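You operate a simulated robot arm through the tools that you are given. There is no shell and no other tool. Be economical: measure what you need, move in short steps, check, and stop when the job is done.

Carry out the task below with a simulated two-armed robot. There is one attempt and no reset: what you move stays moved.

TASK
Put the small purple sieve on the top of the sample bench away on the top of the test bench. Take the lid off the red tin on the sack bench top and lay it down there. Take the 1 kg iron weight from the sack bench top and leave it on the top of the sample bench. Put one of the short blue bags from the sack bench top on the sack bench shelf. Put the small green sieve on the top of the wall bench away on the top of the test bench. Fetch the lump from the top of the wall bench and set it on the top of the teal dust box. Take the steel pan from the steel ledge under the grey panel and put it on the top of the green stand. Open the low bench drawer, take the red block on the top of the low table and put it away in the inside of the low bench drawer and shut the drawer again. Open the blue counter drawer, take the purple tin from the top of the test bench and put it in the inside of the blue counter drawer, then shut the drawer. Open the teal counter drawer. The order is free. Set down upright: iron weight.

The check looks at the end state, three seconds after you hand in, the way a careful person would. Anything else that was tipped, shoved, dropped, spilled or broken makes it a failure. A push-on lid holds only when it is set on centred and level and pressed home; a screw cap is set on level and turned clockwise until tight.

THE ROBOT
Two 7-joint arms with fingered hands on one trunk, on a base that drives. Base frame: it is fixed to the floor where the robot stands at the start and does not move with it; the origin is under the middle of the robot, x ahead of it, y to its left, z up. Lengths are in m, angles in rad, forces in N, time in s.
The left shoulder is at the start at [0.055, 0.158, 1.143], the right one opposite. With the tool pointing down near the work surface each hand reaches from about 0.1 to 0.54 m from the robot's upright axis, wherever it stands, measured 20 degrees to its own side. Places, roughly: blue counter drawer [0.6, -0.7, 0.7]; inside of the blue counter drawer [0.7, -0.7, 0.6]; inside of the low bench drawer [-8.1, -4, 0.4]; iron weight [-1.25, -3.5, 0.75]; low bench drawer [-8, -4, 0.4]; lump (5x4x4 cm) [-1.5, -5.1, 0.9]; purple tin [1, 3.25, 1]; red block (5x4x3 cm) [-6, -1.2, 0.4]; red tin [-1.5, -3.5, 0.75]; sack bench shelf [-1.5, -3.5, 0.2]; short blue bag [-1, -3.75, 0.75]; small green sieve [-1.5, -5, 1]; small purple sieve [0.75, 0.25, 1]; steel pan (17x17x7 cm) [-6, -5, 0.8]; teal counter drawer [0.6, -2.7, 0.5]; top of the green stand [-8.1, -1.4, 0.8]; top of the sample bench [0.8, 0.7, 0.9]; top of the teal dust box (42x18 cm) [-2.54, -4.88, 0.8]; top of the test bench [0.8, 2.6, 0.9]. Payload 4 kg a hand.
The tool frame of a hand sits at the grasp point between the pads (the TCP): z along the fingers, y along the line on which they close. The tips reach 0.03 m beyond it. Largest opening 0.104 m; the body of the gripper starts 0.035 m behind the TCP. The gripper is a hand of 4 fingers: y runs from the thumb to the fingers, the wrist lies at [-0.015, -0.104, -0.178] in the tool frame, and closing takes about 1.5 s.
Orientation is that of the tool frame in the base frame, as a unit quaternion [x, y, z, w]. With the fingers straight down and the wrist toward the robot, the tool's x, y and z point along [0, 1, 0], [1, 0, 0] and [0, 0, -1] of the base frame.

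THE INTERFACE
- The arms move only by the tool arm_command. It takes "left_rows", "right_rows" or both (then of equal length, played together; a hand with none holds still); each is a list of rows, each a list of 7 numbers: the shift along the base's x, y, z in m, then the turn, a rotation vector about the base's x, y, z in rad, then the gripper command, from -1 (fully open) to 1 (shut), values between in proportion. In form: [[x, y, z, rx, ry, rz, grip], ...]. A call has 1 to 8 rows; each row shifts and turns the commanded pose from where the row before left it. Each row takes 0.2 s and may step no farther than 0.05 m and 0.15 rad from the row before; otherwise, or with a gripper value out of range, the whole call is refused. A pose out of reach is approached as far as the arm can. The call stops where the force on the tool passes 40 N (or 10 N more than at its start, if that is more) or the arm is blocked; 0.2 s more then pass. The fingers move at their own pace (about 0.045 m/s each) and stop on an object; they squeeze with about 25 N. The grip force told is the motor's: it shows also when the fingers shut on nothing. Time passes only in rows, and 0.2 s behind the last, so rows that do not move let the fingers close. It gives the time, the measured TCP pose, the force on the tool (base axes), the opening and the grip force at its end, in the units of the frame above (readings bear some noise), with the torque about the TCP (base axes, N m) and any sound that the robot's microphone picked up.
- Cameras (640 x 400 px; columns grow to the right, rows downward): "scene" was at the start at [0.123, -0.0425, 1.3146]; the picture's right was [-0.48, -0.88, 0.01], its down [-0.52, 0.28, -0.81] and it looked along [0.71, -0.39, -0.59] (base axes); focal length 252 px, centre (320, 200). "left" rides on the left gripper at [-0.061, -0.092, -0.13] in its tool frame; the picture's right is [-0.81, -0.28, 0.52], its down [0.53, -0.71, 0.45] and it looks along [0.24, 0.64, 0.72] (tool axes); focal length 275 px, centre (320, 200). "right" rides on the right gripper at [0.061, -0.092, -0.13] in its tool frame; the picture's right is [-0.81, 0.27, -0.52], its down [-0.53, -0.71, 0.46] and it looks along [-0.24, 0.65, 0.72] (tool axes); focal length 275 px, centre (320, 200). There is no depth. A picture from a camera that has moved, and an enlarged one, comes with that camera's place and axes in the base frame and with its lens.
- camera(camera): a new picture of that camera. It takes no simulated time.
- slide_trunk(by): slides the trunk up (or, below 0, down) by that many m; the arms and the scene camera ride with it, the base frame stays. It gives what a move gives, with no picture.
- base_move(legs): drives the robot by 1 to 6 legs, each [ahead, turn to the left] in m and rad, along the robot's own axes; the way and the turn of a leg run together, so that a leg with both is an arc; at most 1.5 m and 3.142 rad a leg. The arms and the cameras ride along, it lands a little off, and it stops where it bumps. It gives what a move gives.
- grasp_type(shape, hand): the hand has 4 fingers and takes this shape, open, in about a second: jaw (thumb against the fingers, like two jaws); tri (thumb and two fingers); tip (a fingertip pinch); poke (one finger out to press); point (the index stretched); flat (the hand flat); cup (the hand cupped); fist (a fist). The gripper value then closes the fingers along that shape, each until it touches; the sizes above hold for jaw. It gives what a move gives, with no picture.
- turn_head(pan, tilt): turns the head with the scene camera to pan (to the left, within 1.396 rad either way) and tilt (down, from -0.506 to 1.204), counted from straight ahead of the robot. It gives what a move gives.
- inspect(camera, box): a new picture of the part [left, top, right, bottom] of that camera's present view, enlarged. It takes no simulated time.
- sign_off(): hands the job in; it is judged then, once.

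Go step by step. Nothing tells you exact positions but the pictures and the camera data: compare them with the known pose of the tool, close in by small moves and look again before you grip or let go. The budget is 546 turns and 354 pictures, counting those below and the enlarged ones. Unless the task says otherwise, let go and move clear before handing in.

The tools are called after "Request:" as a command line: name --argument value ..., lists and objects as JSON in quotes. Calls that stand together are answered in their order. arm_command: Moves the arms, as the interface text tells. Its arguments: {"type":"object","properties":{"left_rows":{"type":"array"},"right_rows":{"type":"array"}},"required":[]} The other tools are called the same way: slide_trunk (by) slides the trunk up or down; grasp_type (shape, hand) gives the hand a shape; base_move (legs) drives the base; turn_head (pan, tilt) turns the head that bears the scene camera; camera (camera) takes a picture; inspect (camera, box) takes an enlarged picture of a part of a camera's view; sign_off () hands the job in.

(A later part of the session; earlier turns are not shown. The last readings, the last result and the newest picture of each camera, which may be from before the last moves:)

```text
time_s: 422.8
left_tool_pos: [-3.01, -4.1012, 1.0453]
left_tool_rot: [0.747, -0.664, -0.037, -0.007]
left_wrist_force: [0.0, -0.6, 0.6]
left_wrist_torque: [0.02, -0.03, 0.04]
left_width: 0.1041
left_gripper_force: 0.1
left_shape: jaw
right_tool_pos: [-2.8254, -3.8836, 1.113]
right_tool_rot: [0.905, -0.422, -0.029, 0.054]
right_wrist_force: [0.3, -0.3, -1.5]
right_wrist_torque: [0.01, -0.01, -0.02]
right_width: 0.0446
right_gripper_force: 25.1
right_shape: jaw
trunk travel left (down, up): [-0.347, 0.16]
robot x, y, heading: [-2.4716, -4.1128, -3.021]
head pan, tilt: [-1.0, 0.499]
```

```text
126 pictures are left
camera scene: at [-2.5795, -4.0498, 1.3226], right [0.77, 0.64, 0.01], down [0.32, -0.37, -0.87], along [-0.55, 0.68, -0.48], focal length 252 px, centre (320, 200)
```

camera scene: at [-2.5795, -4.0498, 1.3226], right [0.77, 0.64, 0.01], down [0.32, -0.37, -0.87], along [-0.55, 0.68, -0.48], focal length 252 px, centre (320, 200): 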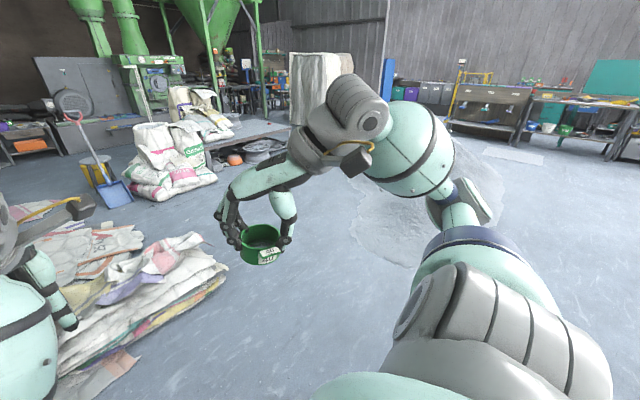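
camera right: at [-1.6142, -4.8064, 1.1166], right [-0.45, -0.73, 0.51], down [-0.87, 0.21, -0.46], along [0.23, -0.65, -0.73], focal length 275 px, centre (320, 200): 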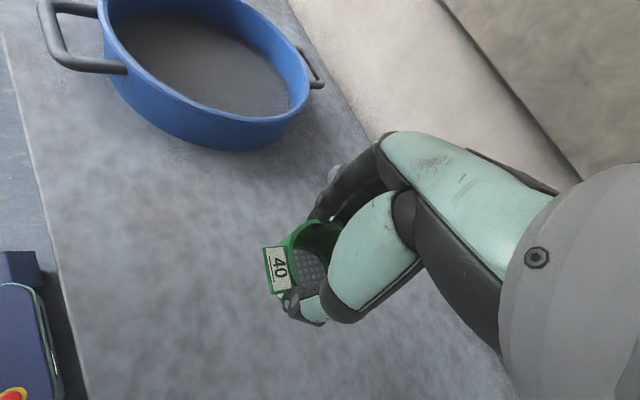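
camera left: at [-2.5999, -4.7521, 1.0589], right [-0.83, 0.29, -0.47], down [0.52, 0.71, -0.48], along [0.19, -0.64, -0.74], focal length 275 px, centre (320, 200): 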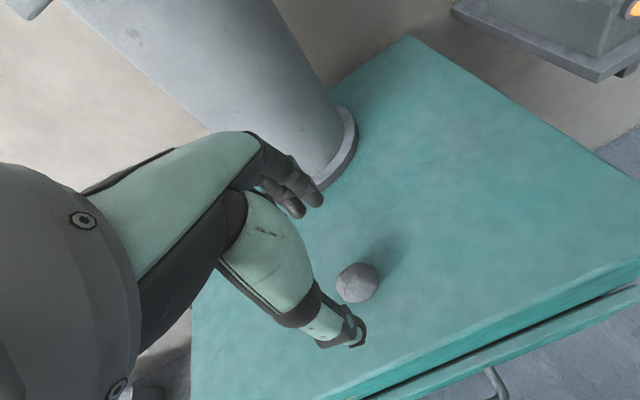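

The 'block' seems tied to heading wrap-around; I continue the turn and go on.

Request:
base_move --legs '[[0, -0.8], [0, -0.89]]'

Request:
base_move --legs '[[1.35, 0], [0, -1.571], [1.2, 0], [0, -1.571]]'

Request:
turn_head --pan 0.0 --tilt 0.75

Request:
camera --camera "scene"

```text
time_s: 427.5
left_tool_pos: [-2.3998, -3.5773, 1.0393]
left_tool_rot: [-0.002, 0.999, 0.017, 0.032]
left_wrist_force: [1.3, -0.7, -1.2]
left_wrist_torque: [0.04, 0.0, 0.0]
left_width: 0.1036
left_gripper_force: 0.0
left_shape: jaw
right_tool_pos: [-2.2052, -3.7907, 1.1111]
right_tool_rot: [-0.3, 0.952, 0.055, -0.009]
right_wrist_force: [-1.0, -0.8, -0.7]
right_wrist_torque: [0.02, -0.02, 0.0]
right_width: 0.0442
right_gripper_force: 24.9
right_shape: jaw
trunk travel left (down, up): [-0.347, 0.16]
robot x, y, heading: [-2.4852, -4.1103, 1.581]
head pan, tilt: [-1.0, 0.499]
```

```text
time_s: 447.6
left_tool_pos: [-1.3357, -3.2872, 1.0426]
left_tool_rot: [0.999, 0.016, -0.034, 0.029]
left_wrist_force: [-0.4, 0.0, 0.0]
left_wrist_torque: [-0.01, 0.01, 0.01]
left_width: 0.1039
left_gripper_force: 0.1
left_shape: jaw
right_tool_pos: [-1.5388, -3.0769, 1.1147]
right_tool_rot: [0.947, 0.317, 0.008, 0.059]
right_wrist_force: [0.8, 0.5, -0.8]
right_wrist_torque: [-0.02, 0.03, 0.04]
right_width: 0.0443
right_gripper_force: 24.9
right_shape: jaw
trunk travel left (down, up): [-0.347, 0.16]
robot x, y, heading: [-1.2593, -2.7521, -1.528]
head pan, tilt: [-1.0, 0.499]
```

```text
time_s: 448.8
left_tool_pos: [-1.3393, -3.2772, 1.0505]
left_tool_rot: [0.998, 0.013, -0.038, 0.043]
left_wrist_force: [-0.5, -0.1, 1.1]
left_wrist_torque: [0.01, 0.0, -0.02]
left_width: 0.1038
left_gripper_force: 0.1
left_shape: jaw
right_tool_pos: [-1.541, -3.0667, 1.1208]
right_tool_rot: [0.947, 0.315, 0.011, 0.065]
right_wrist_force: [0.4, 1.2, -0.1]
right_wrist_torque: [-0.02, 0.01, 0.01]
right_width: 0.0441
right_gripper_force: 24.7
right_shape: jaw
trunk travel left (down, up): [-0.347, 0.16]
robot x, y, heading: [-1.2563, -2.7572, -1.532]
head pan, tilt: [0.0, 0.75]
```

```text
125 pictures are left
camera scene: at [-1.2552, -2.8863, 1.3002], right [-1.0, -0.04, 0.0], down [-0.03, 0.69, -0.72], along [0.03, -0.72, -0.69], focal length 252 px, centre (320, 200)
```

scene: 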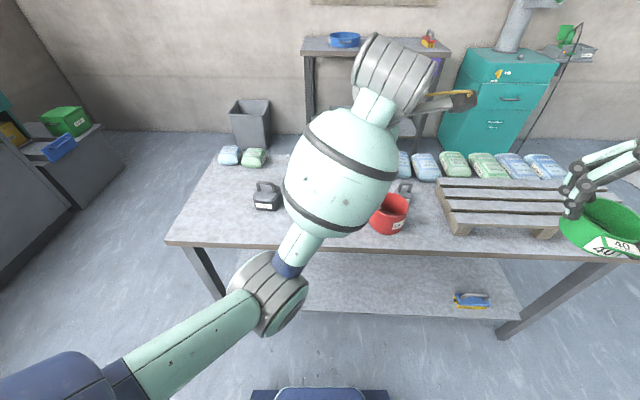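

All is in place on the bench. I drive a bit closer and bring the left hand above the 1 kg weight's handle.

Request:
base_move --legs '[[0.12, -0.04]]'

Request:
arm_command --left_rows '[[0.025, -0.03, 0, 0.04, -0.03, 0, -0.5], [0.025, -0.03, 0, 0.04, -0.03, 0, 0], [0.01, -0.03, -0.02, 0, 0, 0, 0], [0, -0.02, -0.04, 0, 0, 0, 0], [0, 0, -0.045, 0, 0, 0, 0]]'

Request:
camera --camera "left"

Request:
camera --camera "scene"

```text
time_s: 450.1
left_tool_pos: [-1.3572, -3.3818, 1.0556]
left_tool_rot: [0.998, -0.007, -0.036, 0.045]
left_wrist_force: [-0.8, -1.5, 2.6]
left_wrist_torque: [0.1, -0.15, -0.03]
left_width: 0.1037
left_gripper_force: 0.1
left_shape: jaw
right_tool_pos: [-1.5487, -3.1627, 1.1231]
right_tool_rot: [0.951, 0.301, 0.003, 0.07]
right_wrist_force: [2.3, 0.4, -1.4]
right_wrist_torque: [-0.04, 0.12, -0.03]
right_width: 0.0444
right_gripper_force: 24.7
right_shape: jaw
trunk travel left (down, up): [-0.347, 0.16]
robot x, y, heading: [-1.254, -2.8778, -1.57]
head pan, tilt: [0.0, 0.75]
```

```text
time_s: 451.3
left_tool_pos: [-1.2969, -3.5005, 0.9478]
left_tool_rot: [1.0, -0.006, -0.008, 0.001]
left_wrist_force: [0.8, 0.3, 0.7]
left_wrist_torque: [0.0, 0.03, 0.0]
left_width: 0.0524
left_gripper_force: 0.2
left_shape: jaw
right_tool_pos: [-1.5515, -3.174, 1.1214]
right_tool_rot: [0.952, 0.298, 0.008, 0.066]
right_wrist_force: [-0.8, 0.8, -0.4]
right_wrist_torque: [-0.01, -0.02, 0.02]
right_width: 0.0438
right_gripper_force: 25.1
right_shape: jaw
trunk travel left (down, up): [-0.347, 0.16]
robot x, y, heading: [-1.2565, -2.8801, -1.57]
head pan, tilt: [0.0, 0.75]
```

```text
124 pictures are left
camera left: at [-1.3542, -3.4086, 1.0791], right [-0.81, 0.28, -0.51], down [0.53, 0.71, -0.46], along [0.22, -0.65, -0.73], focal length 275 px, centre (320, 200)
```

left: 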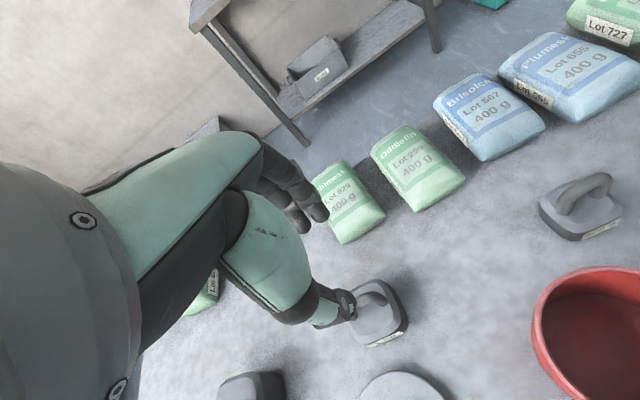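

```text
123 pictures are left
camera scene: at [-1.2577, -3.0061, 1.3005], right [-1.0, 0.0, 0.0], down [0.0, 0.69, -0.72], along [0.0, -0.72, -0.69], focal length 252 px, centre (320, 200)
```

scene: 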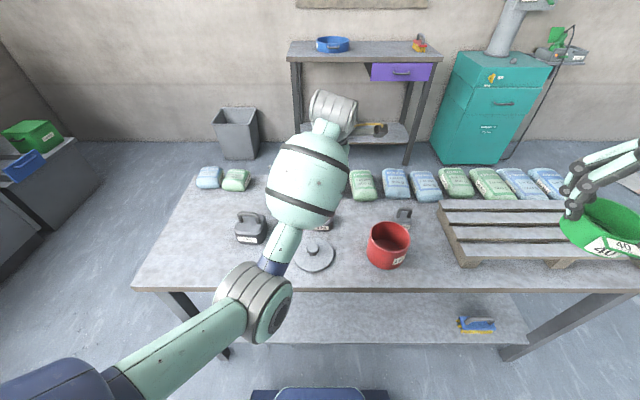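

Request:
arm_command --left_rows '[[0.022, -0.01, -0.02, 0, 0, 0, 0.1], [0, 0, -0.04, 0, 0, 0, 0.1], [0, 0, -0.035, 0, 0, 0, 0.1]]'

Request:
camera --camera "left"

Request:
inspect --camera "scene" --box '[260, 160, 380, 235]'

```text
time_s: 452.1
left_tool_pos: [-1.2755, -3.5162, 0.8511]
left_tool_rot: [1.0, -0.006, -0.007, -0.002]
left_wrist_force: [0.3, -0.8, 0.8]
left_wrist_torque: [0.02, -0.01, 0.0]
left_width: 0.0471
left_gripper_force: 0.1
left_shape: jaw
right_tool_pos: [-1.5502, -3.1767, 1.1204]
right_tool_rot: [0.952, 0.298, 0.008, 0.064]
right_wrist_force: [0.1, -0.3, -0.5]
right_wrist_torque: [0.01, -0.02, -0.02]
right_width: 0.0441
right_gripper_force: 25.0
right_shape: jaw
trunk travel left (down, up): [-0.347, 0.16]
robot x, y, heading: [-1.2547, -2.8801, -1.567]
head pan, tilt: [0.0, 0.75]
```

```text
122 pictures are left
camera left: at [-1.3325, -3.423, 0.9824], right [-0.81, 0.29, -0.5], down [0.53, 0.71, -0.46], along [0.23, -0.64, -0.73], focal length 275 px, centre (320, 200)
```

left: 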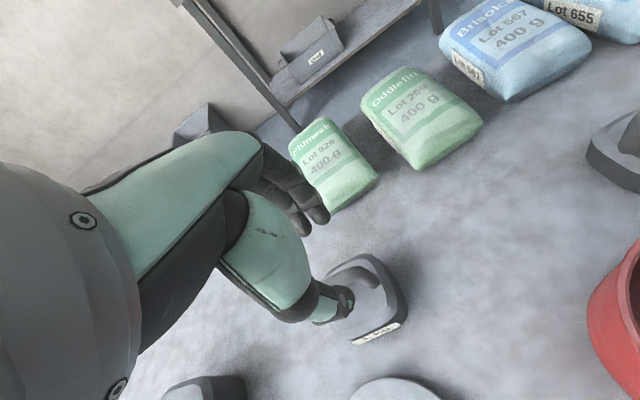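

```text
5.33 times, centred on (320, 198) of scene
camera zoom: at [-1.2574, -3.0101, 1.3001], right [-1.0, 0.0, 0.0], down [0.0, 0.69, -0.72], along [0.0, -0.72, -0.69], focal length 1345 px, centre (320, 213)
```

zoom: 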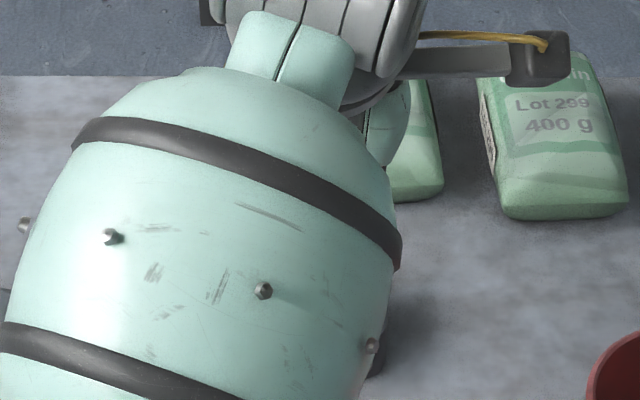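

Request:
arm_command --left_rows '[[0.011, 0.008, 0, 0, 0, 0, 0.0], [0, 0, -0.02, 0, 0, 0, 0.0], [0, 0, -0.02, 0, 0, 0, 0.0], [0, 0, -0.017, 0, 0, 0, 0.0]]'

Request:
camera --camera "left"

```text
time_s: 453.1
left_tool_pos: [-1.2644, -3.5049, 0.7929]
left_tool_rot: [1.0, -0.006, -0.008, -0.001]
left_wrist_force: [0.4, -0.1, -0.2]
left_wrist_torque: [0.01, 0.01, -0.01]
left_width: 0.0515
left_gripper_force: 0.0
left_shape: jaw
right_tool_pos: [-1.5501, -3.1762, 1.1203]
right_tool_rot: [0.952, 0.298, 0.009, 0.065]
right_wrist_force: [-0.1, 0.1, -0.5]
right_wrist_torque: [0.01, 0.01, -0.01]
right_width: 0.0444
right_gripper_force: 25.6
right_shape: jaw
trunk travel left (down, up): [-0.347, 0.16]
robot x, y, heading: [-1.2596, -2.8781, -1.569]
head pan, tilt: [0.0, 0.75]
```

```text
120 pictures are left
camera left: at [-1.3209, -3.4124, 0.9245], right [-0.81, 0.29, -0.5], down [0.53, 0.71, -0.46], along [0.23, -0.64, -0.73], focal length 275 px, centre (320, 200)
```

left: 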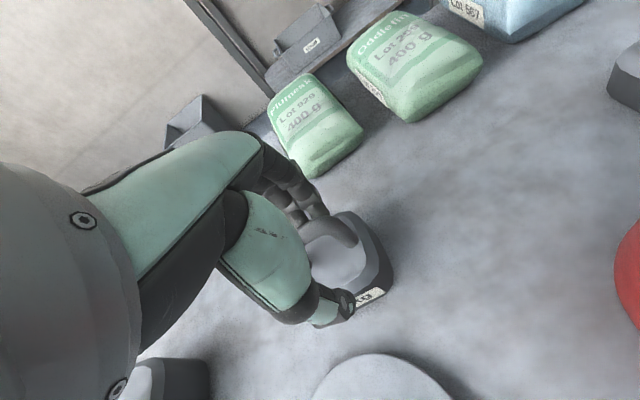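

Request:
arm_command --left_rows '[[0, 0, 0, 0, 0, 0, 0.5], [0, 0, 0, 0, 0, 0, 1], [0, 0, 0, 0, 0, 0, 1], [0, 0, 0.015, 0, 0, 0, 1], [0, 0, 0.03, 0, 0, 0, 1], [0, 0, 0.04, 0, 0, 0, 1]]'

Request:
camera --camera "left"

```text
time_s: 454.5
left_tool_pos: [-1.2641, -3.5063, 0.8771]
left_tool_rot: [1.0, -0.006, -0.007, -0.004]
left_wrist_force: [0.6, 0.3, -10.5]
left_wrist_torque: [-0.03, 0.02, -0.01]
left_width: 0.0
left_gripper_force: 24.9
left_shape: jaw
right_tool_pos: [-1.5496, -3.1767, 1.1201]
right_tool_rot: [0.952, 0.298, 0.01, 0.064]
right_wrist_force: [-0.2, 0.5, 0.4]
right_wrist_torque: [0.01, -0.04, 0.01]
right_width: 0.0441
right_gripper_force: 24.9
right_shape: jaw
trunk travel left (down, up): [-0.347, 0.16]
robot x, y, heading: [-1.2593, -2.8802, -1.57]
head pan, tilt: [0.0, 0.75]
```

```text
119 pictures are left
camera left: at [-1.3219, -3.4138, 1.0083], right [-0.81, 0.29, -0.5], down [0.53, 0.71, -0.46], along [0.23, -0.64, -0.73], focal length 275 px, centre (320, 200)
```

left: 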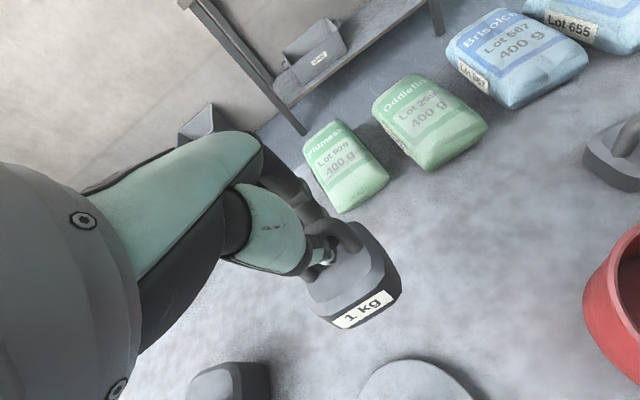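

The weight hangs in the left hand. I raise it and drive to the sample bench.

Request:
arm_command --left_rows '[[0, 0, 0.045, 0, 0, 0, 1], [0, 0.01, 0.045, 0, 0, 0, 1], [0, 0.02, 0.04, 0, 0, 0, 1], [0, 0.02, 0.04, 0, 0, 0, 1]]'

Request:
base_move --legs '[[-0.35, 0], [0, 1.571], [0.72, 0], [0, 1.571], [1.3, 0], [1.25, 0]]'

Request:
base_move --legs '[[0, -1.571], [0.3, 0]]'

Request:
camera --camera "scene"

```text
time_s: 455.5
left_tool_pos: [-1.2637, -3.4547, 1.0463]
left_tool_rot: [1.0, -0.006, -0.007, -0.001]
left_wrist_force: [0.8, 0.1, -10.5]
left_wrist_torque: [-0.08, -0.01, 0.01]
left_width: 0.0002
left_gripper_force: 25.1
left_shape: jaw
right_tool_pos: [-1.5504, -3.176, 1.12]
right_tool_rot: [0.952, 0.298, 0.009, 0.065]
right_wrist_force: [-0.1, 1.5, 0.3]
right_wrist_torque: [-0.04, 0.0, 0.01]
right_width: 0.0442
right_gripper_force: 25.1
right_shape: jaw
trunk travel left (down, up): [-0.347, 0.16]
robot x, y, heading: [-1.2574, -2.8785, -1.573]
head pan, tilt: [0.0, 0.75]
```

```text
time_s: 481.1
left_tool_pos: [-0.539, 0.6019, 1.0448]
left_tool_rot: [0.006, 1.0, -0.003, 0.008]
left_wrist_force: [-0.2, 0.3, -9.9]
left_wrist_torque: [-0.03, 0.0, 0.01]
left_width: 0.0
left_gripper_force: 24.9
left_shape: jaw
right_tool_pos: [-0.253, 0.3239, 1.1193]
right_tool_rot: [-0.304, 0.951, 0.063, -0.005]
right_wrist_force: [-1.1, 0.3, -2.7]
right_wrist_torque: [0.07, -0.1, -0.01]
right_width: 0.0442
right_gripper_force: 24.6
right_shape: jaw
trunk travel left (down, up): [-0.347, 0.16]
robot x, y, heading: [-0.55, 0.0258, 1.571]
head pan, tilt: [0.0, 0.75]
```

```text
time_s: 486.9
left_tool_pos: [0.3161, 0.0146, 1.0493]
left_tool_rot: [0.712, 0.702, 0.0, 0.012]
left_wrist_force: [-0.2, 0.0, -10.2]
left_wrist_torque: [-0.02, 0.0, 0.02]
left_width: 0.0
left_gripper_force: 25.0
left_shape: jaw
right_tool_pos: [0.0387, -0.2757, 1.1277]
right_tool_rot: [0.456, 0.888, 0.049, 0.038]
right_wrist_force: [-0.2, -0.1, -1.3]
right_wrist_torque: [0.01, 0.01, -0.01]
right_width: 0.044
right_gripper_force: 25.1
right_shape: jaw
trunk travel left (down, up): [-0.347, 0.16]
robot x, y, heading: [-0.2507, 0.0254, 0.001]
head pan, tilt: [0.0, 0.75]
```

```text
118 pictures are left
camera scene: at [-0.1218, 0.025, 1.3001], right [0.0, -1.0, 0.0], down [-0.69, 0.0, -0.72], along [0.72, 0.0, -0.69], focal length 252 px, centre (320, 200)
```

scene: 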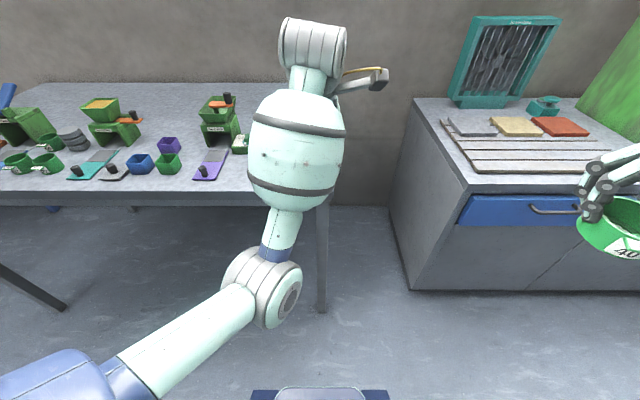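

Request:
base_move --legs '[[0.25, 0]]'

Request:
arm_command --left_rows '[[0.03, 0.025, 0, 0, 0, 0, 1], [0.03, 0.025, 0, 0, 0, 0, 1], [0.03, 0.025, 0, 0, 0, 0, 1], [0.03, 0.025, 0, 0, 0, 0, 1], [0.025, 0.025, 0, 0, 0, 0, 1], [0, 0, -0.03, 0, 0, 0, 1]]'

Request:
camera --camera "left"

Request:
camera --camera "scene"

```text
time_s: 488.7
left_tool_pos: [0.5541, 0.0133, 1.0563]
left_tool_rot: [0.713, 0.701, 0.008, 0.023]
left_wrist_force: [0.6, 1.0, -10.0]
left_wrist_torque: [-0.03, 0.03, -0.03]
left_width: 0.0002
left_gripper_force: 24.9
left_shape: jaw
right_tool_pos: [0.2745, -0.2756, 1.1314]
right_tool_rot: [0.457, 0.887, 0.053, 0.042]
right_wrist_force: [-0.1, 0.6, -0.5]
right_wrist_torque: [0.0, 0.01, 0.02]
right_width: 0.0438
right_gripper_force: 25.0
right_shape: jaw
trunk travel left (down, up): [-0.347, 0.16]
robot x, y, heading: [-0.0041, 0.0286, 0.003]
head pan, tilt: [0.0, 0.75]
```

```text
time_s: 490.1
left_tool_pos: [0.6853, 0.1392, 1.0331]
left_tool_rot: [0.713, 0.7, 0.013, 0.028]
left_wrist_force: [0.1, -1.0, -9.1]
left_wrist_torque: [-0.04, 0.06, -0.01]
left_width: 0.0
left_gripper_force: 24.7
left_shape: jaw
right_tool_pos: [0.263, -0.2787, 1.1383]
right_tool_rot: [0.459, 0.885, 0.061, 0.043]
right_wrist_force: [-0.8, 0.8, -0.1]
right_wrist_torque: [0.0, -0.04, 0.04]
right_width: 0.0438
right_gripper_force: 24.8
right_shape: jaw
trunk travel left (down, up): [-0.347, 0.16]
robot x, y, heading: [-0.0054, 0.0258, -0.003]
head pan, tilt: [0.0, 0.75]
```

```text
117 pictures are left
camera left: at [0.586, 0.0831, 1.1592], right [-0.26, -0.82, -0.51], down [-0.68, 0.54, -0.51], along [0.69, 0.22, -0.69], focal length 275 px, centre (320, 200)
```

left: 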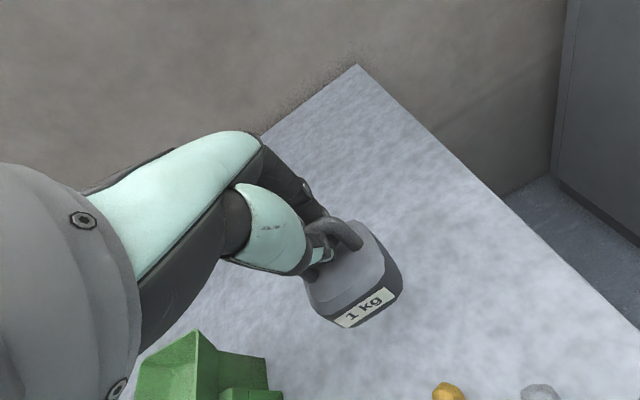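

```text
116 pictures are left
camera scene: at [0.1256, 0.0259, 1.3], right [0.0, -1.0, 0.0], down [-0.69, 0.0, -0.72], along [0.72, 0.0, -0.69], focal length 252 px, centre (320, 200)
```

scene: 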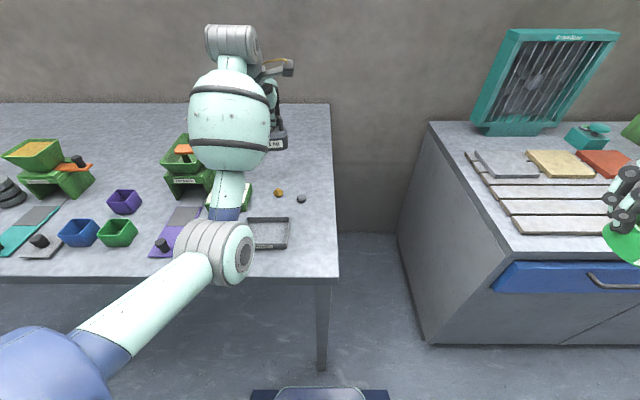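

Request:
arm_command --left_rows '[[0.01, 0, -0.03, 0.011, 0.03, 0, 1], [0, 0, -0.03, 0.011, 0.028, 0, 1]]'

Request:
arm_command --left_rows '[[0, 0, -0.012, 0, 0, 0, 1], [0, 0, -0.006, 0, 0, 0, 1]]'

Request:
arm_command --left_rows '[[0, 0, -0.006, 0, 0, 0, 1]]'

Request:
camera --camera "left"

```text
time_s: 490.7
left_tool_pos: [0.6975, 0.1388, 0.9723]
left_tool_rot: [0.714, 0.7, -0.001, 0.0]
left_wrist_force: [0.2, 0.1, -8.5]
left_wrist_torque: [0.0, 0.02, 0.02]
left_width: 0.0
left_gripper_force: 24.8
left_shape: jaw
right_tool_pos: [0.2636, -0.2768, 1.1391]
right_tool_rot: [0.459, 0.885, 0.061, 0.044]
right_wrist_force: [0.8, 1.4, -0.2]
right_wrist_torque: [0.05, 0.05, -0.03]
right_width: 0.0434
right_gripper_force: 24.6
right_shape: jaw
trunk travel left (down, up): [-0.347, 0.16]
robot x, y, heading: [-0.0028, 0.0296, -0.006]
head pan, tilt: [0.0, 0.75]
```

```text
time_s: 491.3
left_tool_pos: [0.696, 0.1382, 0.9537]
left_tool_rot: [0.714, 0.7, -0.001, 0.0]
left_wrist_force: [0.2, 0.5, -9.3]
left_wrist_torque: [-0.02, -0.01, 0.0]
left_width: 0.0002
left_gripper_force: 24.8
left_shape: jaw
right_tool_pos: [0.2632, -0.2784, 1.1381]
right_tool_rot: [0.459, 0.885, 0.061, 0.043]
right_wrist_force: [-0.5, 0.3, 0.0]
right_wrist_torque: [0.05, 0.01, 0.02]
right_width: 0.0438
right_gripper_force: 25.2
right_shape: jaw
trunk travel left (down, up): [-0.347, 0.16]
robot x, y, heading: [-0.0064, 0.0239, 0.001]
head pan, tilt: [0.0, 0.75]
```

```text
time_s: 491.7
left_tool_pos: [0.6977, 0.1397, 0.9497]
left_tool_rot: [0.714, 0.7, -0.001, -0.001]
left_wrist_force: [-1.1, 0.1, -10.0]
left_wrist_torque: [-0.04, -0.04, 0.03]
left_width: 0.0001
left_gripper_force: 25.2
left_shape: jaw
right_tool_pos: [0.2646, -0.277, 1.1383]
right_tool_rot: [0.459, 0.885, 0.061, 0.044]
right_wrist_force: [0.5, 0.7, 0.0]
right_wrist_torque: [-0.03, 0.03, 0.01]
right_width: 0.0439
right_gripper_force: 25.2
right_shape: jaw
trunk travel left (down, up): [-0.347, 0.16]
robot x, y, heading: [-0.0074, 0.024, 0.003]
head pan, tilt: [0.0, 0.75]
```

```text
115 pictures are left
camera left: at [0.6045, 0.0801, 1.0797], right [-0.29, -0.81, -0.52], down [-0.7, 0.55, -0.45], along [0.65, 0.23, -0.73], focal length 275 px, centre (320, 200)
```

left: 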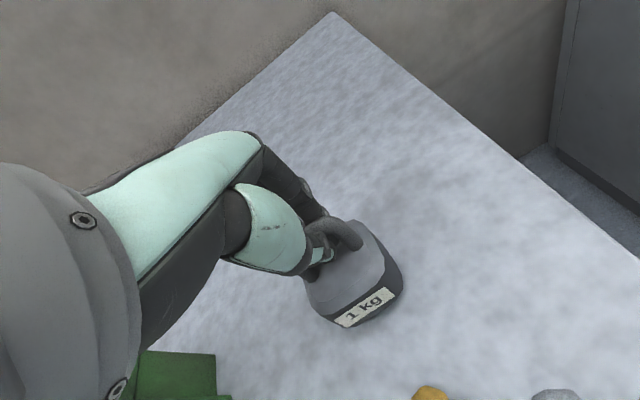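

Request:
arm_command --left_rows '[[0, 0, -0.006, 0, 0, 0, 1]]'

Request:
arm_command --left_rows '[[0, 0, -0.006, 0, 0, 0, 1]]'

Request:
arm_command --left_rows '[[0, 0, -0.006, 0, 0, 0, 1]]'

```text
time_s: 492.1
left_tool_pos: [0.6977, 0.1395, 0.943]
left_tool_rot: [0.714, 0.7, 0.0, -0.001]
left_wrist_force: [-0.1, 0.0, -10.0]
left_wrist_torque: [0.0, 0.01, -0.01]
left_width: 0.0
left_gripper_force: 25.0
left_shape: jaw
right_tool_pos: [0.2649, -0.2783, 1.1376]
right_tool_rot: [0.46, 0.885, 0.061, 0.043]
right_wrist_force: [-0.4, -0.1, -0.5]
right_wrist_torque: [0.02, -0.05, 0.01]
right_width: 0.0437
right_gripper_force: 25.4
right_shape: jaw
trunk travel left (down, up): [-0.347, 0.16]
robot x, y, heading: [-0.0077, 0.0294, 0.001]
head pan, tilt: [0.0, 0.75]
```

```text
time_s: 492.5
left_tool_pos: [0.6952, 0.139, 0.9423]
left_tool_rot: [0.714, 0.7, 0.003, 0.002]
left_wrist_force: [-1.4, 0.0, -0.2]
left_wrist_torque: [0.07, -0.07, -0.02]
left_width: 0.0001
left_gripper_force: 25.1
left_shape: jaw
right_tool_pos: [0.2616, -0.2771, 1.1387]
right_tool_rot: [0.458, 0.886, 0.061, 0.044]
right_wrist_force: [0.8, 0.5, -0.3]
right_wrist_torque: [-0.01, -0.03, 0.0]
right_width: 0.0437
right_gripper_force: 24.6
right_shape: jaw
trunk travel left (down, up): [-0.347, 0.16]
robot x, y, heading: [-0.0045, 0.0295, 0.001]
head pan, tilt: [0.0, 0.75]
```

```text
time_s: 492.9
left_tool_pos: [0.6935, 0.138, 0.9385]
left_tool_rot: [0.715, 0.699, 0.003, 0.004]
left_wrist_force: [-6.8, -1.4, 15.6]
left_wrist_torque: [0.08, -0.24, 0.04]
left_width: 0.0001
left_gripper_force: 24.4
left_shape: jaw
right_tool_pos: [0.2571, -0.2778, 1.1386]
right_tool_rot: [0.459, 0.885, 0.062, 0.045]
right_wrist_force: [-0.7, 0.8, 0.0]
right_wrist_torque: [-0.03, 0.02, -0.01]
right_width: 0.0439
right_gripper_force: 25.1
right_shape: jaw
trunk travel left (down, up): [-0.347, 0.16]
robot x, y, heading: [-0.0045, 0.0223, 0.005]
head pan, tilt: [0.0, 0.75]
```

The weight stands. I relieve slightly, open and lift the hand.

Request:
arm_command --left_rows '[[0.001, 0, 0.004, 0, 0, 0, 0.6], [0, 0, 0, 0, 0, 0, 0.1], [0, 0, 0, 0, 0, 0, -0.2], [0, 0, 0, 0, 0, 0, -0.2], [0, 0, 0.02, 0, 0, 0, -0.2], [0, 0, 0.04, 0, 0, 0, -0.2], [0, 0, 0.045, 0, 0, 0, -0.2], [-0.02, 0, 0.04, 0, 0, 0, -0.2]]'

Request:
camera --camera "left"

```text
time_s: 494.7
left_tool_pos: [0.6733, 0.1401, 1.0846]
left_tool_rot: [0.713, 0.701, 0.001, 0.0]
left_wrist_force: [-0.2, 0.0, 0.3]
left_wrist_torque: [0.01, 0.01, -0.05]
left_width: 0.0619
left_gripper_force: 0.0
left_shape: jaw
right_tool_pos: [0.2618, -0.2773, 1.1391]
right_tool_rot: [0.459, 0.885, 0.062, 0.044]
right_wrist_force: [-0.2, 0.8, -0.4]
right_wrist_torque: [0.02, -0.03, -0.01]
right_width: 0.0436
right_gripper_force: 25.2
right_shape: jaw
trunk travel left (down, up): [-0.347, 0.16]
robot x, y, heading: [-0.0011, 0.0289, 0.002]
head pan, tilt: [0.0, 0.75]
```

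```text
114 pictures are left
camera left: at [0.5809, 0.0802, 1.216], right [-0.29, -0.81, -0.52], down [-0.7, 0.55, -0.46], along [0.65, 0.23, -0.72], focal length 275 px, centre (320, 200)
```

left: 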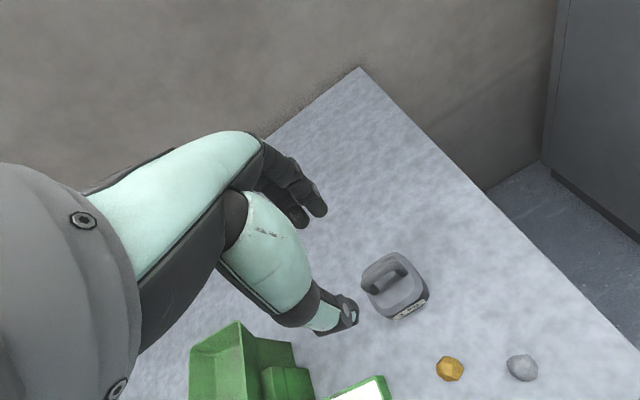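

The weight stands upright on the sample bench. Next the test bench with the green sieve.

Request:
arm_command --left_rows '[[-0.045, 0, 0.01, 0, 0, 0, -1], [-0.045, 0, 0, 0, 0, 0, -1], [-0.045, 0, 0, 0, 0, 0, -1], [-0.045, 0, 0, 0, 0, 0, -1]]'

Request:
base_move --legs '[[-0.38, 0], [0, 1.571], [1.3, 0], [1.27, 0], [0, -1.571], [0.37, 0]]'

Request:
camera --camera "scene"

```text
time_s: 495.7
left_tool_pos: [0.5683, 0.142, 1.0436]
left_tool_rot: [0.714, 0.7, 0.002, 0.002]
left_wrist_force: [-0.1, -0.5, -0.4]
left_wrist_torque: [-0.03, 0.01, -0.03]
left_width: 0.1037
left_gripper_force: 0.1
left_shape: jaw
left hand out of reach, approached as far as the arm can: row 2, 3, 4
right_tool_pos: [0.2599, -0.2798, 1.1384]
right_tool_rot: [0.46, 0.885, 0.062, 0.044]
right_wrist_force: [-0.7, -0.6, -0.1]
right_wrist_torque: [-0.02, -0.01, -0.02]
right_width: 0.0439
right_gripper_force: 25.3
right_shape: jaw
trunk travel left (down, up): [-0.347, 0.16]
robot x, y, heading: [-0.0026, 0.0266, -0.0]
head pan, tilt: [0.0, 0.75]
```

```text
time_s: 520.1
left_tool_pos: [0.5629, 2.695, 1.0439]
left_tool_rot: [0.73, 0.684, 0.002, 0.002]
left_wrist_force: [0.0, -0.7, -0.6]
left_wrist_torque: [0.0, 0.0, 0.01]
left_width: 0.1037
left_gripper_force: 0.0
left_shape: jaw
right_tool_pos: [0.24, 2.2825, 1.1404]
right_tool_rot: [0.471, 0.88, 0.054, 0.041]
right_wrist_force: [-0.3, 0.2, -0.2]
right_wrist_torque: [0.03, 0.03, -0.03]
right_width: 0.0429
right_gripper_force: 25.1
right_shape: jaw
trunk travel left (down, up): [-0.347, 0.16]
robot x, y, heading: [-0.0178, 2.6009, -0.04]
head pan, tilt: [0.0, 0.75]
```

```text
113 pictures are left
camera scene: at [0.1119, 2.596, 1.3001], right [-0.04, -1.0, 0.0], down [-0.69, 0.03, -0.72], along [0.72, -0.03, -0.69], focal length 252 px, centre (320, 200)
```

scene: 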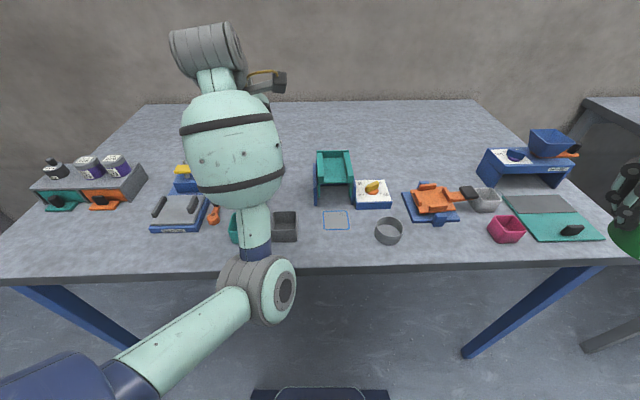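

Request:
arm_command --right_rows '[[0.045, 0.01, 0, 0, 0, 0, 1], [0.045, 0.01, 0, 0, 0, 0, 1], [0.045, 0.01, 0, 0, 0, 0, 1], [0.045, 0.01, 0, 0, 0, 0, 1], [0.045, 0.01, 0, 0, 0, 0, 1], [0.045, 0.01, 0, 0, 0, 0, 1], [0.045, 0.01, 0, 0, 0, 0, 1], [0.045, 0.01, 0, 0, 0, 0, 1]]'

Request:
arm_command --right_rows '[[0.045, 0.01, 0, 0, 0.05, 0, 1], [0.045, 0.01, 0, 0, 0.05, 0, 1], [0, 0, -0.03, 0, 0, 0, 1], [0, 0, -0.04, 0, 0, 0, 1], [0, 0, -0.04, 0, 0, 0, 1]]'

Request:
camera --camera "right"

Request:
inspect --camera "scene" --box '[320, 60, 512, 180]'

```text
time_s: 521.9
left_tool_pos: [0.5547, 2.6965, 1.0515]
left_tool_rot: [0.729, 0.684, 0.011, 0.01]
left_wrist_force: [-0.2, 0.6, 0.6]
left_wrist_torque: [0.04, 0.01, -0.02]
left_width: 0.1041
left_gripper_force: 0.1
left_shape: jaw
right_tool_pos: [0.5856, 2.3643, 1.1418]
right_tool_rot: [0.47, 0.879, 0.056, 0.047]
right_wrist_force: [-0.8, 0.2, -0.7]
right_wrist_torque: [-0.02, 0.01, 0.0]
right_width: 0.0428
right_gripper_force: 24.8
right_shape: jaw
trunk travel left (down, up): [-0.347, 0.16]
robot x, y, heading: [-0.0144, 2.6034, -0.041]
head pan, tilt: [0.0, 0.75]
```

```text
time_s: 523.1
left_tool_pos: [0.5541, 2.6943, 1.0515]
left_tool_rot: [0.729, 0.684, 0.012, 0.01]
left_wrist_force: [0.0, 0.0, 0.0]
left_wrist_torque: [0.04, -0.02, 0.02]
left_width: 0.1038
left_gripper_force: 0.0
left_shape: jaw
right_tool_pos: [0.6703, 2.3821, 1.0292]
right_tool_rot: [0.474, 0.88, 0.033, 0.003]
right_wrist_force: [-0.7, -0.4, -0.6]
right_wrist_torque: [0.0, 0.01, 0.0]
right_width: 0.0419
right_gripper_force: 25.1
right_shape: jaw
right hand out of reach, approached as far as the arm can: row 2
trunk travel left (down, up): [-0.347, 0.16]
robot x, y, heading: [-0.0166, 2.6017, -0.041]
head pan, tilt: [0.0, 0.75]
```

```text
112 pictures are left
camera right: at [0.556, 2.3745, 1.1548], right [0.66, -0.55, 0.51], down [-0.28, -0.81, -0.51], along [0.7, 0.19, -0.69], focal length 275 px, centre (320, 200)
```

right: 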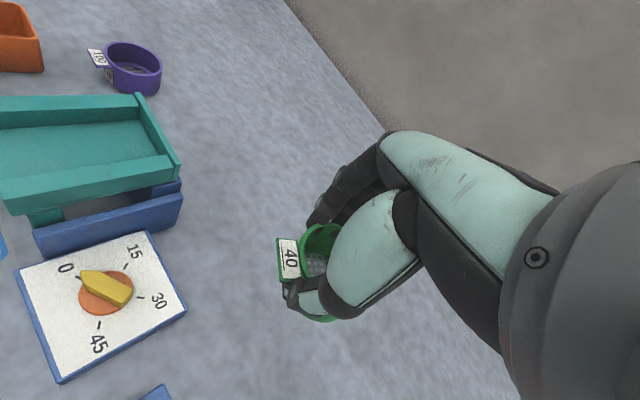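

```text
3.33 times, centred on (416, 120) of scene
camera zoom: at [0.1133, 2.5956, 1.2999], right [-0.04, -1.0, 0.0], down [-0.69, 0.03, -0.72], along [0.72, -0.03, -0.69], focal length 840 px, centre (0, 467)
```

zoom: 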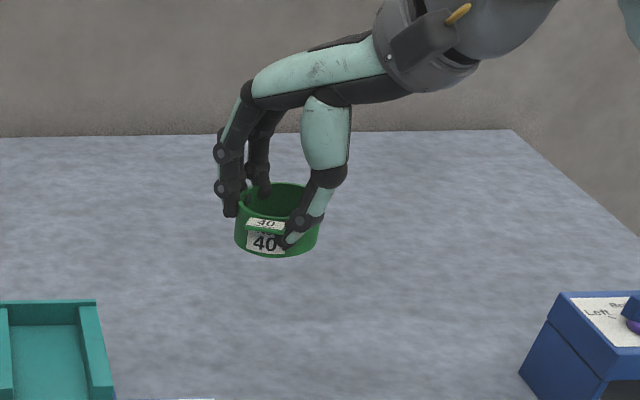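

Request:
arm_command --right_rows '[[0, 0, -0.03, -0.027, 0.018, 0, 1], [0, 0, -0.03, -0.028, 0.018, 0, 1], [0, 0, -0.025, 0, 0, 0, 1], [0, 0, -0.01, 0, 0, 0, 1]]'

Request:
inspect --camera "scene" --box '[360, 90, 456, 150]'

```text
time_s: 524.1
left_tool_pos: [0.5531, 2.6942, 1.0511]
left_tool_rot: [0.729, 0.684, 0.013, 0.011]
left_wrist_force: [0.0, 0.0, -0.3]
left_wrist_torque: [0.01, 0.01, 0.02]
left_width: 0.1041
left_gripper_force: 0.0
left_shape: jaw
right_tool_pos: [0.6435, 2.3716, 0.9451]
right_tool_rot: [0.474, 0.881, 0.001, 0.0]
right_wrist_force: [-0.2, -0.5, -0.2]
right_wrist_torque: [0.02, 0.01, 0.03]
right_width: 0.0421
right_gripper_force: 24.5
right_shape: jaw
right hand out of reach, approached as far as the arm can: row 1, 2, 3, 4
trunk travel left (down, up): [-0.347, 0.16]
robot x, y, heading: [-0.0205, 2.6005, -0.04]
head pan, tilt: [0.0, 0.75]
```

```text
6.67 times, centred on (408, 120) of scene
camera zoom: at [0.1124, 2.5963, 1.3001], right [-0.04, -1.0, 0.0], down [-0.69, 0.03, -0.72], along [0.72, -0.03, -0.69], focal length 1681 px, centre (-267, 733)
```

zoom: 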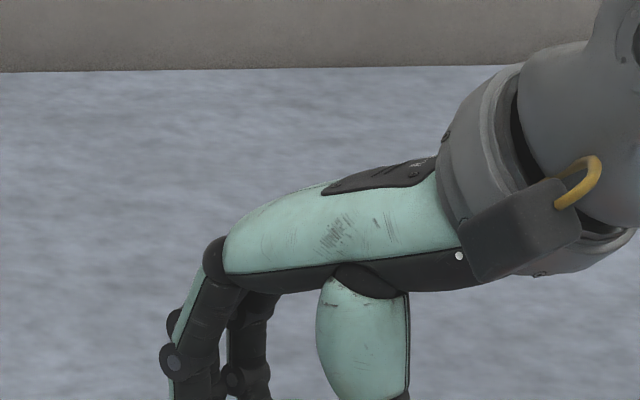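

Request:
slide_trunk --by -0.015

Request:
inspect --camera "scene" --box '[340, 100, 500, 200]'

Request:
camera --camera "right"

```text
time_s: 524.7
left_tool_pos: [0.5537, 2.6951, 1.0369]
left_tool_rot: [0.729, 0.685, 0.013, 0.011]
left_wrist_force: [0.4, 0.0, -0.6]
left_wrist_torque: [0.02, -0.03, 0.0]
left_width: 0.1038
left_gripper_force: 0.1
left_shape: jaw
right_tool_pos: [0.6441, 2.3708, 0.9308]
right_tool_rot: [0.474, 0.881, 0.001, 0.0]
right_wrist_force: [0.6, -1.7, -0.9]
right_wrist_torque: [-0.01, -0.01, 0.01]
right_width: 0.0421
right_gripper_force: 25.2
right_shape: jaw
trunk travel left (down, up): [-0.332, 0.175]
robot x, y, heading: [-0.0143, 2.6004, -0.041]
head pan, tilt: [0.0, 0.75]
```

```text
4.00 times, centred on (420, 150) of scene
camera zoom: at [0.1118, 2.5965, 1.2851], right [-0.04, -1.0, 0.0], down [-0.69, 0.03, -0.72], along [0.72, -0.03, -0.69], focal length 1009 px, centre (-80, 400)
```

zoom: 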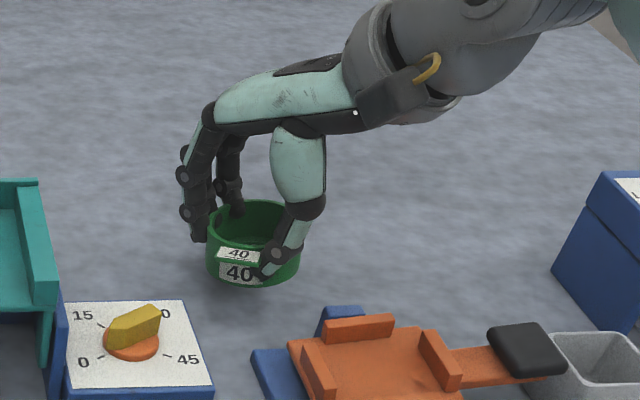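

```text
108 pictures are left
camera right: at [0.5335, 2.3714, 1.0595], right [0.68, -0.52, 0.52], down [-0.3, -0.84, -0.46], along [0.67, 0.15, -0.72], focal length 275 px, centre (320, 200)
```

right: 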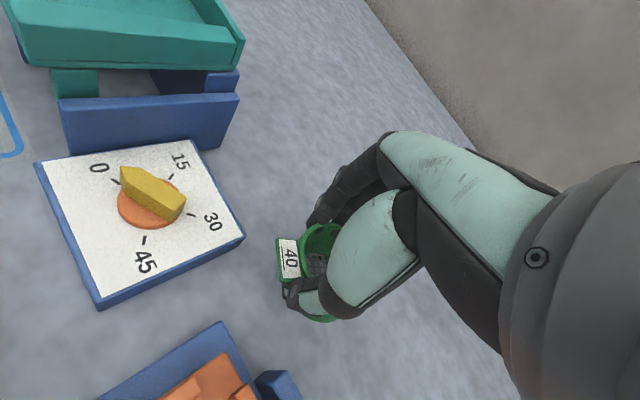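

Request:
slide_trunk --by -0.01

Request:
slide_trunk --by -0.006

Request:
slide_trunk --by -0.005

Request:
inspect --camera "scene" --box '[370, 130, 450, 180]'

```text
time_s: 525.3
left_tool_pos: [0.5536, 2.695, 1.0265]
left_tool_rot: [0.728, 0.685, 0.013, 0.011]
left_wrist_force: [-0.5, 1.3, -0.6]
left_wrist_torque: [-0.03, -0.04, 0.04]
left_width: 0.1039
left_gripper_force: 0.1
left_shape: jaw
right_tool_pos: [0.6428, 2.3709, 0.9198]
right_tool_rot: [0.474, 0.881, 0.0, 0.0]
right_wrist_force: [0.6, 0.2, -1.5]
right_wrist_torque: [-0.02, 0.0, -0.02]
right_width: 0.0421
right_gripper_force: 24.9
right_shape: jaw
trunk travel left (down, up): [-0.322, 0.185]
robot x, y, heading: [-0.0135, 2.5998, -0.044]
head pan, tilt: [0.0, 0.75]
```

```text
time_s: 525.8
left_tool_pos: [0.554, 2.695, 1.0222]
left_tool_rot: [0.729, 0.685, 0.012, 0.01]
left_wrist_force: [0.3, -0.3, -0.1]
left_wrist_torque: [0.0, 0.0, 0.0]
left_width: 0.1041
left_gripper_force: 0.1
left_shape: jaw
right_tool_pos: [0.6436, 2.3717, 0.9134]
right_tool_rot: [0.474, 0.881, 0.001, 0.0]
right_wrist_force: [0.0, 0.9, 0.1]
right_wrist_torque: [0.0, -0.02, -0.02]
right_width: 0.0419
right_gripper_force: 25.2
right_shape: jaw
trunk travel left (down, up): [-0.316, 0.191]
robot x, y, heading: [-0.0167, 2.5993, -0.041]
head pan, tilt: [0.0, 0.75]
```

```text
time_s: 526.4
left_tool_pos: [0.5527, 2.6959, 1.0167]
left_tool_rot: [0.728, 0.685, 0.012, 0.011]
left_wrist_force: [0.0, -0.4, -0.4]
left_wrist_torque: [0.0, -0.02, -0.02]
left_width: 0.1038
left_gripper_force: 0.0
left_shape: jaw
right_tool_pos: [0.643, 2.3713, 0.91]
right_tool_rot: [0.474, 0.881, 0.001, 0.0]
right_wrist_force: [0.1, 1.1, -0.4]
right_wrist_torque: [-0.01, -0.02, -0.02]
right_width: 0.0423
right_gripper_force: 25.1
right_shape: jaw
trunk travel left (down, up): [-0.311, 0.196]
robot x, y, heading: [-0.0166, 2.6007, -0.041]
head pan, tilt: [0.0, 0.75]
```

```text
8.00 times, centred on (410, 155) of scene
camera zoom: at [0.1112, 2.5966, 1.2643], right [-0.04, -1.0, 0.0], down [-0.69, 0.03, -0.72], along [0.72, -0.03, -0.69], focal length 2017 px, centre (-400, 560)
```

zoom: 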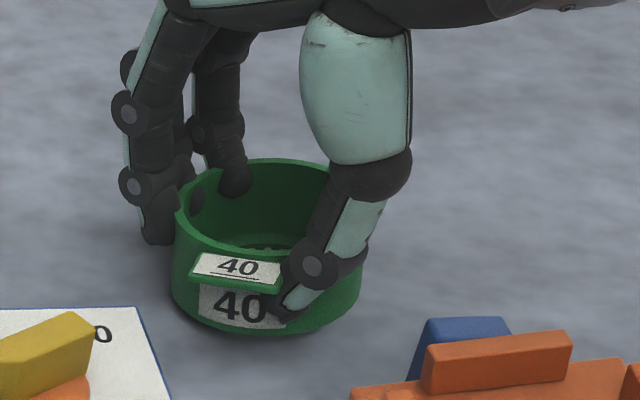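

Request:
slide_trunk --by -0.004

Request:
slide_trunk --by -0.004

```text
time_s: 526.9
left_tool_pos: [0.5531, 2.6954, 1.0124]
left_tool_rot: [0.729, 0.684, 0.012, 0.012]
left_wrist_force: [-0.1, 0.0, -0.3]
left_wrist_torque: [-0.02, 0.03, 0.02]
left_width: 0.104
left_gripper_force: 0.0
left_shape: jaw
right_tool_pos: [0.642, 2.3705, 0.9076]
right_tool_rot: [0.472, 0.881, 0.002, 0.002]
right_wrist_force: [-3.5, 0.1, 10.8]
right_wrist_torque: [-0.03, 0.0, 0.0]
right_width: 0.0426
right_gripper_force: 25.0
right_shape: jaw
trunk travel left (down, up): [-0.307, 0.2]
robot x, y, heading: [-0.0203, 2.6055, -0.039]
head pan, tilt: [0.0, 0.75]
```

```text
time_s: 527.4
left_tool_pos: [0.5498, 2.6955, 1.0089]
left_tool_rot: [0.729, 0.685, 0.012, 0.011]
left_wrist_force: [0.5, 0.0, 0.2]
left_wrist_torque: [0.04, -0.03, 0.0]
left_width: 0.1038
left_gripper_force: 0.0
left_shape: jaw
right_tool_pos: [0.6426, 2.3739, 0.9058]
right_tool_rot: [0.473, 0.881, 0.003, 0.003]
right_wrist_force: [-2.5, 1.1, 20.4]
right_wrist_torque: [-0.01, 0.0, 0.04]
right_width: 0.0429
right_gripper_force: 24.9
right_shape: jaw
trunk travel left (down, up): [-0.303, 0.204]
robot x, y, heading: [-0.0157, 2.6036, -0.044]
head pan, tilt: [0.0, 0.75]
```

Seated. I open and lift away.

Request:
arm_command --right_rows '[[0, 0, 0.003, 0, 0, 0, 0.5], [0, 0, 0, 0, 0, 0, -0.2], [0, 0, 0, 0, 0, 0, -1], [0, 0, 0, 0, 0, 0, -1], [0, 0, 0.03, 0, 0, 0, -1], [0, 0, 0.045, 0, 0, 0, -1], [0, 0, 0.045, 0, 0, 0, -1], [0, 0, 0.045, 0, 0, 0, -1]]'

Request:
arm_command --right_rows '[[-0.03, 0, 0.03, 0, 0, -0.14, -1], [-0.045, 0, 0.01, 0, 0, -0.14, -1], [-0.045, 0, 0, 0, 0, -0.14, -1], [-0.045, -0.01, 0, 0, 0, -0.14, -1], [-0.045, -0.01, 0, 0, 0, -0.1, -1], [-0.045, -0.01, 0, 0, 0, 0, -1]]'

Request:
camera --camera "scene"

```text
time_s: 529.2
left_tool_pos: [0.5517, 2.6955, 1.0084]
left_tool_rot: [0.729, 0.684, 0.012, 0.011]
left_wrist_force: [0.3, 0.7, 0.2]
left_wrist_torque: [-0.01, -0.03, -0.02]
left_width: 0.104
left_gripper_force: 0.2
left_shape: jaw
right_tool_pos: [0.6447, 2.3728, 1.0724]
right_tool_rot: [0.473, 0.881, 0.0, 0.0]
right_wrist_force: [-0.1, 0.3, 1.2]
right_wrist_torque: [0.0, 0.0, 0.0]
right_width: 0.1037
right_gripper_force: 0.0
right_shape: jaw
trunk travel left (down, up): [-0.303, 0.204]
robot x, y, heading: [-0.0186, 2.6002, -0.041]
head pan, tilt: [0.0, 0.75]
```

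```text
time_s: 530.6
left_tool_pos: [0.5503, 2.693, 1.0096]
left_tool_rot: [0.729, 0.685, 0.013, 0.011]
left_wrist_force: [-0.6, 0.4, -0.7]
left_wrist_torque: [0.05, -0.01, 0.01]
left_width: 0.1039
left_gripper_force: 0.2
left_shape: jaw
right_tool_pos: [0.3846, 2.3424, 1.1101]
right_tool_rot: [0.734, 0.68, 0.001, 0.001]
right_wrist_force: [0.2, 0.2, 0.8]
right_wrist_torque: [0.0, -0.04, 0.01]
right_width: 0.1036
right_gripper_force: 0.0
right_shape: jaw
trunk travel left (down, up): [-0.303, 0.204]
robot x, y, heading: [-0.0147, 2.6022, -0.041]
head pan, tilt: [0.0, 0.75]
```

```text
106 pictures are left
camera scene: at [0.1086, 2.5952, 1.2567], right [-0.04, -1.0, 0.0], down [-0.69, 0.03, -0.72], along [0.72, -0.03, -0.69], focal length 252 px, centre (320, 200)
```

scene: 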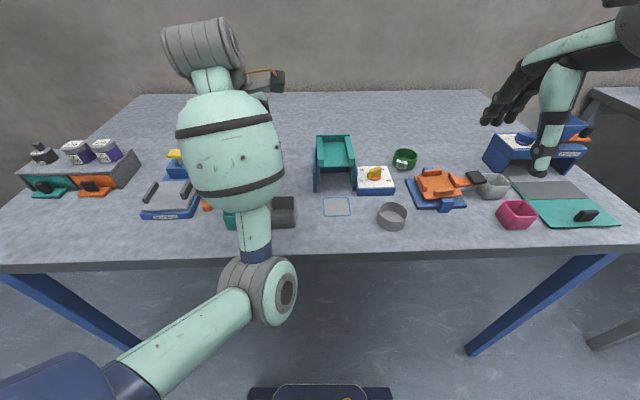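

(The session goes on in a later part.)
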